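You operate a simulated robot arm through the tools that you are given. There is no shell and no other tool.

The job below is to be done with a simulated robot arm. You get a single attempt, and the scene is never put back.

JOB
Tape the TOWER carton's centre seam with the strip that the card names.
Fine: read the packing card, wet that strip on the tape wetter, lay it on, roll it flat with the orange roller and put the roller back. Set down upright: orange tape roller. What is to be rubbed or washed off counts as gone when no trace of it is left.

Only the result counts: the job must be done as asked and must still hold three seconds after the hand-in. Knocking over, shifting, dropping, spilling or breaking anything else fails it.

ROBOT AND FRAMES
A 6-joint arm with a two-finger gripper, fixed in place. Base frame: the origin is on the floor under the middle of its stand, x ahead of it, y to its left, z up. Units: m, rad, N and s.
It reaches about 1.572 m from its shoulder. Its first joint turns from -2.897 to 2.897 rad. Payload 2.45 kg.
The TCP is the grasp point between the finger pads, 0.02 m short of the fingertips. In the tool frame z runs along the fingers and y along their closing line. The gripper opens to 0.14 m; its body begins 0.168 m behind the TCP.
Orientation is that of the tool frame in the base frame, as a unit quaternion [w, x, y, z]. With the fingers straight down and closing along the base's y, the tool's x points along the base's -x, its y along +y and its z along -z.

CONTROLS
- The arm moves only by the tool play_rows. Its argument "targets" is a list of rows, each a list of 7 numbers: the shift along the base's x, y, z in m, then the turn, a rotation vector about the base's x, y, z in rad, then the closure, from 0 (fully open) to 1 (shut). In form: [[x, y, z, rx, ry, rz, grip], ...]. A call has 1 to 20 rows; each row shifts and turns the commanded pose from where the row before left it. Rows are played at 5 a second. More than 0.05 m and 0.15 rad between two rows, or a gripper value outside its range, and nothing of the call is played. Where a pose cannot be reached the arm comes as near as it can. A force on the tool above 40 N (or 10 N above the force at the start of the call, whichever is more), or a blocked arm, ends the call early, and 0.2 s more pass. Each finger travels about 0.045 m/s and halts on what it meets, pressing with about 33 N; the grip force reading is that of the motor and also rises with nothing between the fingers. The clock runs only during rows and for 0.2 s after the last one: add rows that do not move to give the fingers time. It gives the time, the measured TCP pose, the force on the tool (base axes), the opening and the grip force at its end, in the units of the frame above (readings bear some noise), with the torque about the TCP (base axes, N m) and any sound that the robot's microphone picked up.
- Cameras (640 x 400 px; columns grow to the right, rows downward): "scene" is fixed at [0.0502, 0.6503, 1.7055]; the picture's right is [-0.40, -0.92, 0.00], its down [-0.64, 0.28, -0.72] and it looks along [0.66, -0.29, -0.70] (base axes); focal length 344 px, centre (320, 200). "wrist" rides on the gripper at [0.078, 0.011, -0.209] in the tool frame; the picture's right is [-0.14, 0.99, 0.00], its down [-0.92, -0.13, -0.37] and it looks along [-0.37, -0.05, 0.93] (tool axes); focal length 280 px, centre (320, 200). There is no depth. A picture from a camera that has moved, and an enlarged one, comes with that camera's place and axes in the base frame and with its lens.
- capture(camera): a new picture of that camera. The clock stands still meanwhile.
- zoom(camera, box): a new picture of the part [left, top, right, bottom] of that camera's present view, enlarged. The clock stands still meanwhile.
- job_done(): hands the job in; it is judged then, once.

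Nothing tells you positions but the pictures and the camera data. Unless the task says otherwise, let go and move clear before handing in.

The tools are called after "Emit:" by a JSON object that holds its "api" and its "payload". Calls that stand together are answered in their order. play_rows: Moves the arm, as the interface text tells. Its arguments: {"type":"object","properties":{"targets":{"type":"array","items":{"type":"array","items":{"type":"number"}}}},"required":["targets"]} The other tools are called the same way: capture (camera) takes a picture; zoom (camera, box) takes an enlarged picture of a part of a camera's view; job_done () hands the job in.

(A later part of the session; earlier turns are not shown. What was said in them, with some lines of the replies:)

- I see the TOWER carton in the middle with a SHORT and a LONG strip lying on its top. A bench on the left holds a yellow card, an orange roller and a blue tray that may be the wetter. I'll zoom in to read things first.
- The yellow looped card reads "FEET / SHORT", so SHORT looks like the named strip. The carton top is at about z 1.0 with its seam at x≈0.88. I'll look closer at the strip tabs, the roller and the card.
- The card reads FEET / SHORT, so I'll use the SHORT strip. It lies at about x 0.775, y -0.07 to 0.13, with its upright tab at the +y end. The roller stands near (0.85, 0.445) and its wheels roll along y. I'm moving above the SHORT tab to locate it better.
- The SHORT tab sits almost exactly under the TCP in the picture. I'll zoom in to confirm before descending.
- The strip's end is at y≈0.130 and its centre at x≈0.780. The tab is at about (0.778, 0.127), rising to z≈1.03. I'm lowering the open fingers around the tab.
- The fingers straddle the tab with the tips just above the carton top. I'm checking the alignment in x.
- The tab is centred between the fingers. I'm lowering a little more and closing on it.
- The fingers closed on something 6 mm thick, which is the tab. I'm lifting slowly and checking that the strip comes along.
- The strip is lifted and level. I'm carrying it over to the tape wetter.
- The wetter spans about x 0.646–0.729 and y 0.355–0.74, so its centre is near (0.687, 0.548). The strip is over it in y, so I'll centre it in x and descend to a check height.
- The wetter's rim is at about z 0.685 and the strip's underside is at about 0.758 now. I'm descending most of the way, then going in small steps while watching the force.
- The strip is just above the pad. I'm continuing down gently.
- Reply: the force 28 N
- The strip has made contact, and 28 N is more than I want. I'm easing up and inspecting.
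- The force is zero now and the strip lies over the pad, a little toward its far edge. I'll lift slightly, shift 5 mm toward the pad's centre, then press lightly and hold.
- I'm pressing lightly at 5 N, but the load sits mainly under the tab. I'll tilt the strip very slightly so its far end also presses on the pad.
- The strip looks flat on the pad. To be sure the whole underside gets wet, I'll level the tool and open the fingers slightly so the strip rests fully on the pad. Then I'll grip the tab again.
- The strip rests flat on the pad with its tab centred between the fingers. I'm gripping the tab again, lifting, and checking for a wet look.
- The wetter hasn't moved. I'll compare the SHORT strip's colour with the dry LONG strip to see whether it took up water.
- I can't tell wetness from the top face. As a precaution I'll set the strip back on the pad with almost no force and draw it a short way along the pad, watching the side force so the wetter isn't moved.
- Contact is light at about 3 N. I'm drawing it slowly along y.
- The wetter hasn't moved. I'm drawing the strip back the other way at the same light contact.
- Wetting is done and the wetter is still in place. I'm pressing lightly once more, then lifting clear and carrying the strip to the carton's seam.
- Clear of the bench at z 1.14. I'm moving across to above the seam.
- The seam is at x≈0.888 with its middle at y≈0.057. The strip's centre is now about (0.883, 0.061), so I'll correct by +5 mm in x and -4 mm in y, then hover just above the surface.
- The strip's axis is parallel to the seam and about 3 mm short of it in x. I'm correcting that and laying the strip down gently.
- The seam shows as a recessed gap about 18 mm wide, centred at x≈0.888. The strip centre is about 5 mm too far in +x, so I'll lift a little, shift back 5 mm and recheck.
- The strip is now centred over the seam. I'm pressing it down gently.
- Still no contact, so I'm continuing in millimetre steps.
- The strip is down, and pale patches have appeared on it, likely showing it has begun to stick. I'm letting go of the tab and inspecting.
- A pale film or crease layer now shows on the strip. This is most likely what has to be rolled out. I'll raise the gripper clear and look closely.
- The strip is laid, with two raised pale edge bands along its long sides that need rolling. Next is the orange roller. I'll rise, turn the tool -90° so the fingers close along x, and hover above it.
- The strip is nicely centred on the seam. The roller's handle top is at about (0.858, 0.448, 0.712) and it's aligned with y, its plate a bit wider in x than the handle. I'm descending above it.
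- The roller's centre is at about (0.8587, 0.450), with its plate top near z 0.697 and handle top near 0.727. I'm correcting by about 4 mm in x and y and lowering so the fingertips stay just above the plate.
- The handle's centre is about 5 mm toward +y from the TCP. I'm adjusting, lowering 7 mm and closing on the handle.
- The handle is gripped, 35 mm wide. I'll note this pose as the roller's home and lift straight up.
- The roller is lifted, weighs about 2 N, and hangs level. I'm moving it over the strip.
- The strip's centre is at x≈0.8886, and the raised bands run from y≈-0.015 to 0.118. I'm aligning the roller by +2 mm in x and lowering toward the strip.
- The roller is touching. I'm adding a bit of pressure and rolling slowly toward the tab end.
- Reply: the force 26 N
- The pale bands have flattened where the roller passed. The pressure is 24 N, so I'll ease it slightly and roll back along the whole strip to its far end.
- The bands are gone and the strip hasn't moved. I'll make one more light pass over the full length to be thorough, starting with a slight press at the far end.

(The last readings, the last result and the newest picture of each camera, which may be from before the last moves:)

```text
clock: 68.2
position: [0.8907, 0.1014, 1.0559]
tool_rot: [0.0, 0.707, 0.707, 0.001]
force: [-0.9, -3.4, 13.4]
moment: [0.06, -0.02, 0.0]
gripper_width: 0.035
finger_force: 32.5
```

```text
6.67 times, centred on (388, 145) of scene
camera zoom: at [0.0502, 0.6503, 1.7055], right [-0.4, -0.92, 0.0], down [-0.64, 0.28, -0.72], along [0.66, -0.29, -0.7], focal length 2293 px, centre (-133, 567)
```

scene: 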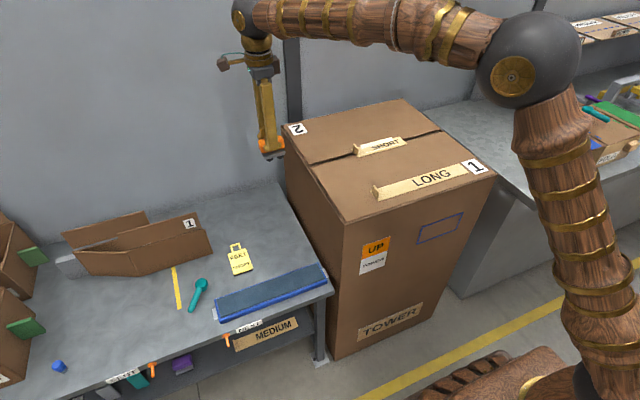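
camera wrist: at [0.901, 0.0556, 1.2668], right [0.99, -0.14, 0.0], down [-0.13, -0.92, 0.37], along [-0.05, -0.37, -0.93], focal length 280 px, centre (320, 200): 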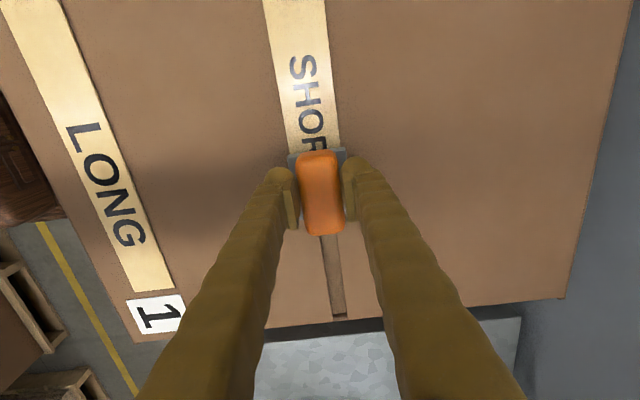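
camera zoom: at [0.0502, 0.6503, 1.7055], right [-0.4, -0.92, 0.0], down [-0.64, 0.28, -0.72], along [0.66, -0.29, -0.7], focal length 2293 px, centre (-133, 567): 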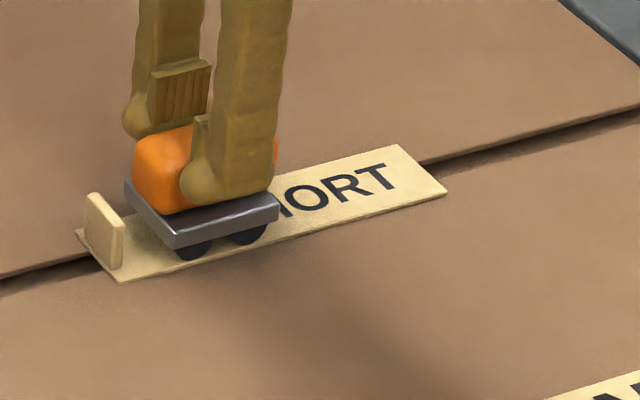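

The strip is flat along its whole length. Now I'm lifting the roller and carrying it back above its home spot.

Emit:
{"api": "play_rows", "payload": {"targets": [[0, 0, 0.01, 0, 0, 0, 1], [0, 0, 0.04, 0, 0, 0, 1], [0, 0, 0.05, 0, 0, 0, 1], [-0.0029, 0.0355, 0, 0, 0, 0, 1], [-0.0029, 0.0355, 0, 0, 0, 0, 1], [-0.0029, 0.0355, 0, 0, 0, 0, 1], [-0.0029, 0.0355, 0, 0, 0, 0, 1], [-0.0029, 0.0355, 0, 0, 0, 0, 1], [-0.0029, 0.0355, 0, 0, 0, 0, 1], [-0.0029, 0.0355, 0, 0, 0, 0, 1], [-0.0029, 0.0355, 0, 0, 0, 0, 1], [-0.0029, 0.0355, 0, 0, 0, 0, 1], [-0.0029, 0.0355, 0, 0, 0, 0, 1], [0, 0, 0, 0, 0, 0, 1], [0, 0, 0, 0, 0, 0, 1]]}}

Emit:
{"api": "zoom", "payload": {"camera": "scene", "box": [340, 115, 436, 175]}}

Emit:
{"api": "capture", "payload": {"camera": "wrist"}}

Emit:
{"api": "capture", "payload": {"camera": "scene"}}

```text
clock: 71.4
position: [0.8616, 0.4568, 1.1541]
tool_rot: [0.0, 0.707, 0.707, 0.0]
force: [-0.7, -0.4, -2.2]
moment: [0.04, 0.02, -0.01]
gripper_width: 0.0347
finger_force: 33.2
```

```text
6.67 times, centred on (388, 145) of scene
camera zoom: at [0.0502, 0.6503, 1.7055], right [-0.4, -0.92, 0.0], down [-0.64, 0.28, -0.72], along [0.66, -0.29, -0.7], focal length 2293 px, centre (-133, 567)
```

zoom: 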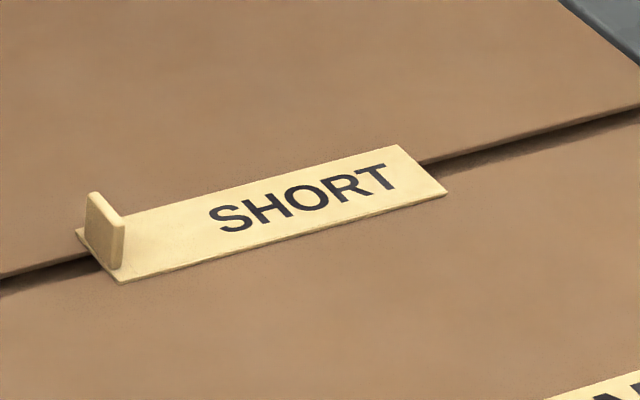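

```text
taken
camera wrist: at [0.8722, 0.5352, 1.364], right [0.99, -0.14, 0.0], down [-0.13, -0.92, 0.37], along [-0.05, -0.37, -0.93], focal length 280 px, centre (320, 200)
```

wrist: 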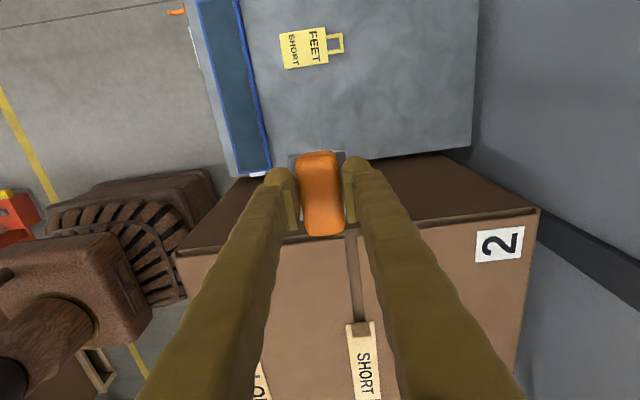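

```text
taken
```

scene: 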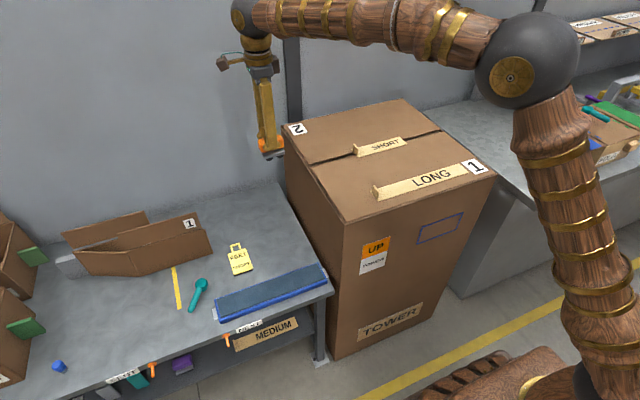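

The strip shows no trace of the bands. I'm lowering the roller straight down to its original spot.

Emit:
{"api": "play_rows", "payload": {"targets": [[0, 0, -0.045, 0, 0, 0, 1], [0, 0, -0.045, 0, 0, 0, 1], [0, 0, -0.045, 0, 0, 0, 1], [0, 0, -0.045, 0, 0, 0, 1], [0, 0, -0.045, 0, 0, 0, 1], [0, 0, -0.045, 0, 0, 0, 1], [0, 0, -0.045, 0, 0, 0, 1], [0, 0, -0.045, 0, 0, 0, 1], [0, 0, -0.04, 0, 0, 0, 1], [0, 0, -0.02, 0, 0, 0, 1], [0, 0, -0.005, 0, 0, 0, 1], [0, 0, 0, 0, 0, 0, 1], [0, 0, 0, 0, 0, 0, 1]]}}

Emit:
{"api": "zoom", "payload": {"camera": "scene", "box": [255, 215, 315, 255]}}

```text
clock: 74.2
position: [0.862, 0.4559, 0.7301]
tool_rot: [-0.001, 0.707, 0.707, 0.001]
force: [-0.4, 0.1, -2.1]
moment: [0.05, -0.01, -0.01]
gripper_width: 0.0348
finger_force: 33.1
```

```text
10.00 times, centred on (285, 235) of scene
camera zoom: at [0.0502, 0.6503, 1.7055], right [-0.4, -0.92, 0.0], down [-0.64, 0.28, -0.72], along [0.66, -0.29, -0.7], focal length 3439 px, centre (670, -150)
```

zoom: 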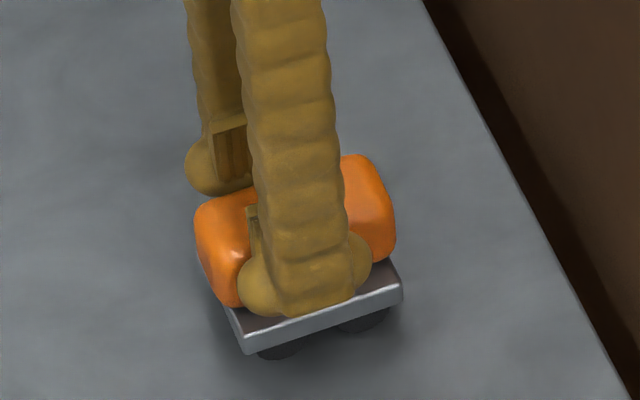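

Emit:
{"api": "play_rows", "payload": {"targets": [[0, 0, -0.003, 0, 0, 0, 1], [0, 0, -0.002, 0, 0, 0, 1], [0, 0, -0.001, 0, 0, 0, 1], [0, 0, 0, 0, 0, 0, 1]]}}

```text
clock: 75.2
position: [0.8614, 0.4542, 0.7222]
tool_rot: [-0.001, 0.707, 0.707, 0.0]
force: [0.2, -0.4, -1.7]
moment: [-0.01, -0.01, 0.04]
gripper_width: 0.0348
finger_force: 32.7
```

Emit:
{"api": "play_rows", "payload": {"targets": [[0, 0, -0.001, 0, 0, 0, 1], [0, 0, 0, 0, 0, 0, 1]]}}

```text
clock: 75.8
position: [0.8611, 0.4551, 0.7233]
tool_rot: [0.0, 0.707, 0.707, -0.001]
force: [-0.6, 0.0, -1.8]
moment: [-0.05, -0.04, 0.0]
gripper_width: 0.035
finger_force: 33.2
```

Emit:
{"api": "play_rows", "payload": {"targets": [[0, 0, -0.0007, 0, 0, 0, 1], [0, 0, 0, 0, 0, 0, 1]]}}

Emit:
{"api": "zoom", "payload": {"camera": "scene", "box": [255, 215, 315, 255]}}

```text
clock: 76.4
position: [0.862, 0.4557, 0.7224]
tool_rot: [0.0, 0.707, 0.707, 0.0]
force: [-4.1, -4.5, 9.0]
moment: [-0.06, 0.07, 0.04]
gripper_width: 0.0351
finger_force: 32.5
```

```text
10.00 times, centred on (285, 235) of scene
camera zoom: at [0.0502, 0.6503, 1.7055], right [-0.4, -0.92, 0.0], down [-0.64, 0.28, -0.72], along [0.66, -0.29, -0.7], focal length 3439 px, centre (670, -150)
```

zoom: 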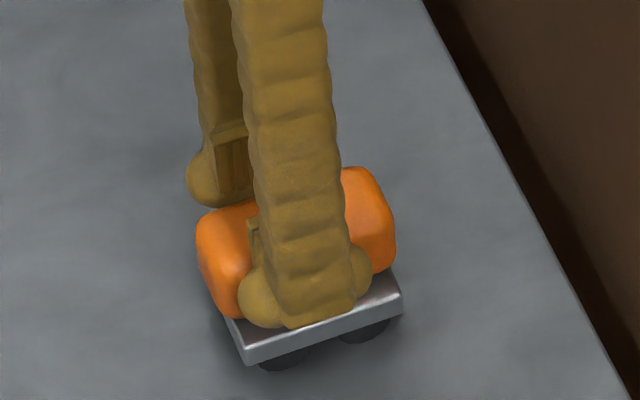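

The roller is standing on the bench at its home spot. I'm easing the pressure and opening the fingers slowly.

Emit:
{"api": "play_rows", "payload": {"targets": [[0, 0, 0.0007, 0, 0, 0, 1], [0, 0, 0, 0, 0, 0, 0.8], [0, 0, 0, 0, 0, 0, 0.7], [0, 0, 0, 0, 0, 0, 0.6], [0, 0, 0, 0, 0, 0, 0.5], [0, 0, 0, 0, 0, 0, 0.4], [0, 0, 0, 0, 0, 0, 0.35], [0, 0, 0, 0, 0, 0, 0.35]]}}

Emit:
{"api": "zoom", "payload": {"camera": "scene", "box": [255, 215, 315, 255]}}

Emit:
{"api": "zoom", "payload": {"camera": "wrist", "box": [220, 105, 420, 230]}}

```text
clock: 78.2
position: [0.8615, 0.4563, 0.7228]
tool_rot: [0.0, 0.707, 0.707, 0.0]
force: [-0.4, -0.3, 0.1]
moment: [0.03, 0.03, -0.03]
gripper_width: 0.091
finger_force: 0.1
```

```text
10.00 times, centred on (285, 235) of scene
camera zoom: at [0.0502, 0.6503, 1.7055], right [-0.4, -0.92, 0.0], down [-0.64, 0.28, -0.72], along [0.66, -0.29, -0.7], focal length 3439 px, centre (670, -150)
```

zoom: 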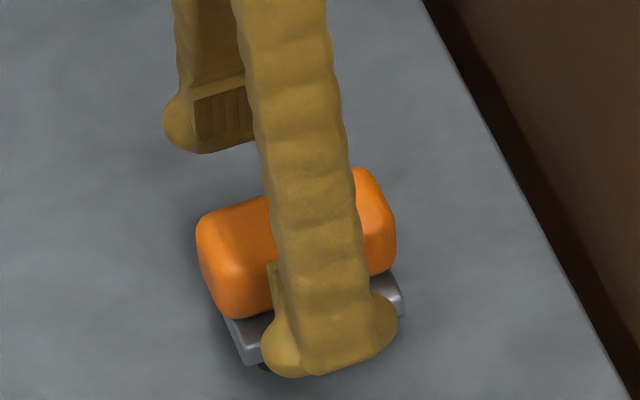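

```text
3.20 times, centred on (320, 168) of wrist
camera zoom: at [0.8717, 0.5348, 0.9331], right [0.99, -0.14, 0.0], down [-0.13, -0.92, 0.37], along [-0.05, -0.37, -0.93], focal length 897 px, centre (320, 304)
```

zoom: 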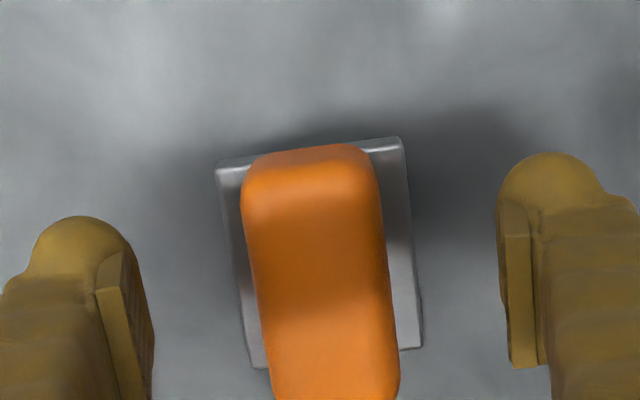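

Released and standing upright. I'm rising straight up, well clear.

Emit:
{"api": "play_rows", "payload": {"targets": [[0, 0, 0.02, 0, 0, 0, 0.35], [0, 0, 0.045, 0, 0, 0, 0.35], [0, 0, 0.045, 0, 0, 0, 0.35], [0, 0, 0.045, 0, 0, 0, 0.35], [0, 0, 0.045, 0, 0, 0, 0.35], [0, 0, 0.045, 0, 0, 0, 0.35], [0, 0, 0.045, 0, 0, 0, 0.35], [0, 0, 0.045, 0, 0, 0, 0.35], [0, 0, 0.045, 0, 0, 0, 0.35], [0, 0, 0.045, 0, 0, 0, 0.35], [0, 0, 0.045, 0, 0, 0, 0.35], [0, 0, 0.03, 0, 0, 0, 0.35], [0, 0, 0, 0, 0, 0, 0.35]]}}

Emit:
{"api": "capture", "payload": {"camera": "scene"}}

Emit:
{"api": "capture", "payload": {"camera": "wrist"}}

Emit:
{"api": "zoom", "payload": {"camera": "scene", "box": [265, 222, 305, 260]}}

Emit:
{"api": "zoom", "payload": {"camera": "scene", "box": [345, 125, 415, 169]}}

```text
clock: 81.0
position: [0.8601, 0.4564, 1.2239]
tool_rot: [0.001, 0.707, 0.707, 0.001]
force: [-0.3, 0.4, -0.1]
moment: [0.01, 0.0, -0.01]
gripper_width: 0.091
finger_force: 0.0
```

```text
taken
```

scene: 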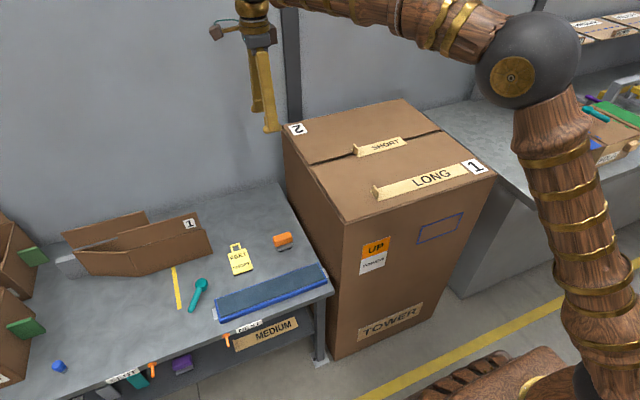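

```text
taken
camera wrist: at [0.8712, 0.5354, 1.4345], right [0.99, -0.14, 0.0], down [-0.13, -0.92, 0.37], along [-0.05, -0.37, -0.93], focal length 280 px, centre (320, 200)
```

wrist: 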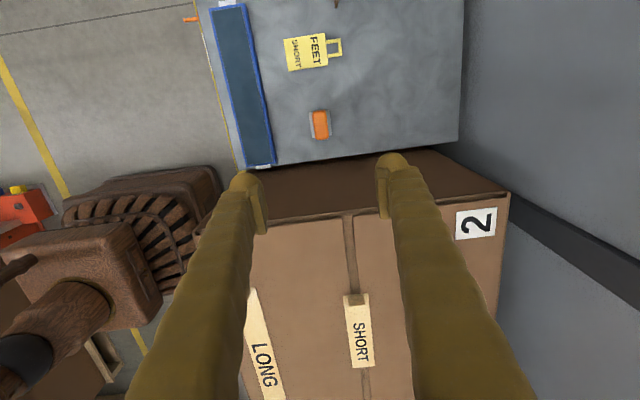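

```text
10.53 times, centred on (285, 241) of scene
camera zoom: at [0.0502, 0.6503, 1.7055], right [-0.4, -0.92, 0.0], down [-0.64, 0.28, -0.72], along [0.66, -0.29, -0.7], focal length 3620 px, centre (688, -232)
```

zoom: 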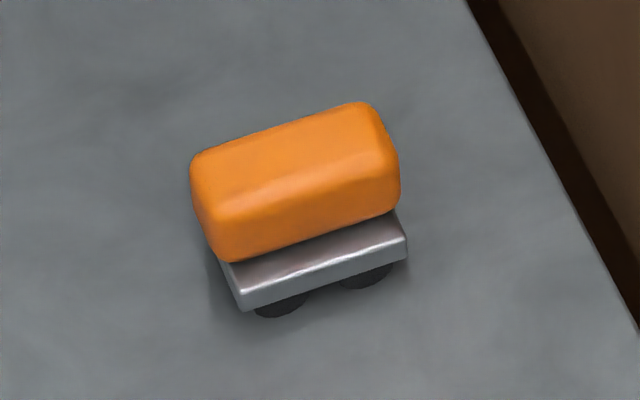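

```text
9.09 times, centred on (380, 147) of scene
camera zoom: at [0.0502, 0.6503, 1.7055], right [-0.4, -0.92, 0.0], down [-0.64, 0.28, -0.72], along [0.66, -0.29, -0.7], focal length 3127 px, centre (-226, 682)
```

zoom: 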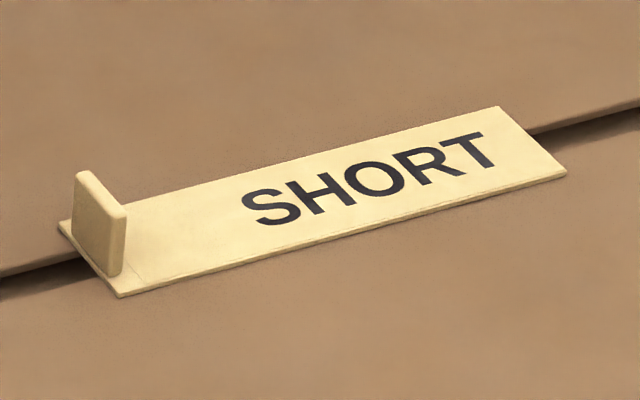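

The roller stands upright within about 3 mm of where it was, and nothing else seems moved. I'll do a last close check of the strip from above and of the wetter before handing in.

Emit:
{"api": "zoom", "payload": {"camera": "wrist", "box": [320, 280, 400, 380]}}

Emit:
{"api": "zoom", "payload": {"camera": "scene", "box": [180, 210, 340, 330]}}

Emit:
{"api": "zoom", "payload": {"camera": "scene", "box": [270, 90, 510, 240]}}

```text
4.00 times, centred on (360, 330) of wrist
camera zoom: at [0.8712, 0.5354, 1.4345], right [0.99, -0.14, 0.0], down [-0.13, -0.92, 0.37], along [-0.05, -0.37, -0.93], focal length 1122 px, centre (160, -320)
```

zoom: 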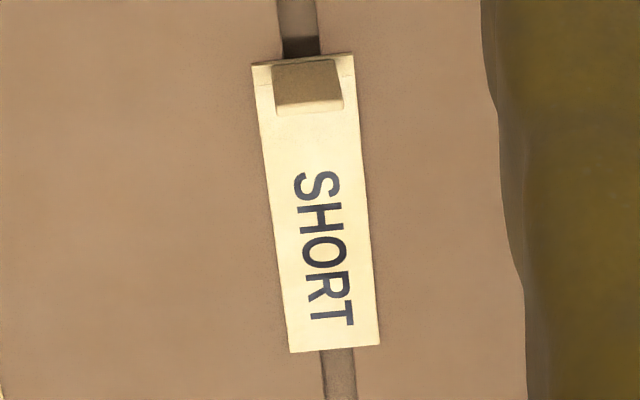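

```text
3.33 times, centred on (260, 270) of scene
camera zoom: at [0.0502, 0.6503, 1.7055], right [-0.4, -0.92, 0.0], down [-0.64, 0.28, -0.72], along [0.66, -0.29, -0.7], focal length 1146 px, centre (520, -33)
```

zoom: 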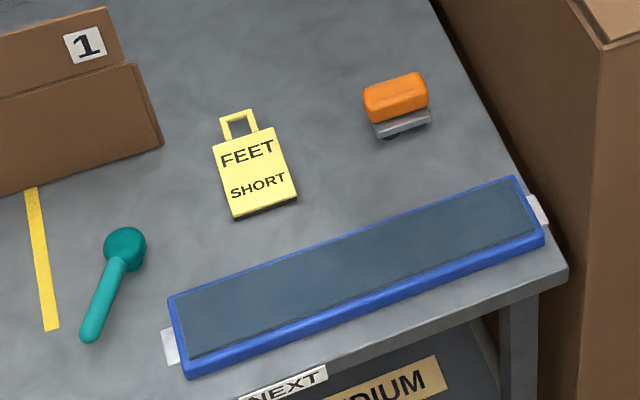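

```text
2.67 times, centred on (390, 165) of scene
camera zoom: at [0.0502, 0.6503, 1.7055], right [-0.4, -0.92, 0.0], down [-0.64, 0.28, -0.72], along [0.66, -0.29, -0.7], focal length 917 px, centre (133, 293)
```

zoom: 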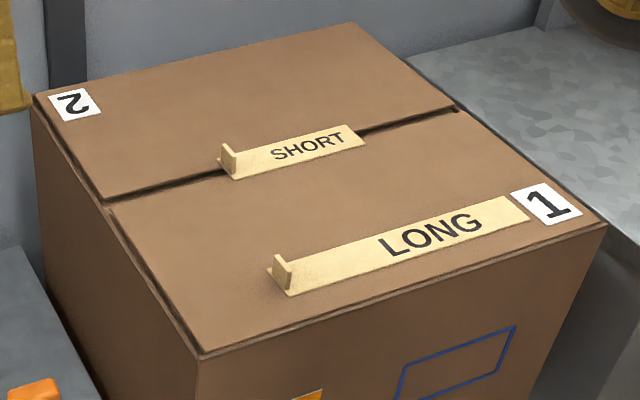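

The SHORT strip lies flat and centred on the TOWER carton's seam with no trace of the raised bands. The roller is upright at its spot, and the wetter, card and LONG strip look unmoved. The arm is clear, so I'm handing in.

Emit:
{"api": "job_done", "payload": {}}

```text
The job is handed in.
```

The TOWER carton's centre seam is taped with the SHORT strip, which is the one the packing card names ("FEET / SHORT"). I've handed the job in, but no verdict came back.

- **Strip:** I wetted it on the pad, then laid it centred on the seam. I never saw its underside, so I can't confirm directly that it was wet. I inferred it from pale raised bands that appeared along its edges only once it was pressed onto the carton.
- **Rolling:** I rolled it back and forth along almost its full length with the orange roller. The last pictures show no trace of the bands.
- **Roller:** It is back on the bench, upright, about 3 mm from where it started.
- **Everything else:** The wetter, the card and the LONG strip look unmoved in the final pictures, and the arm was clear when I handed in.
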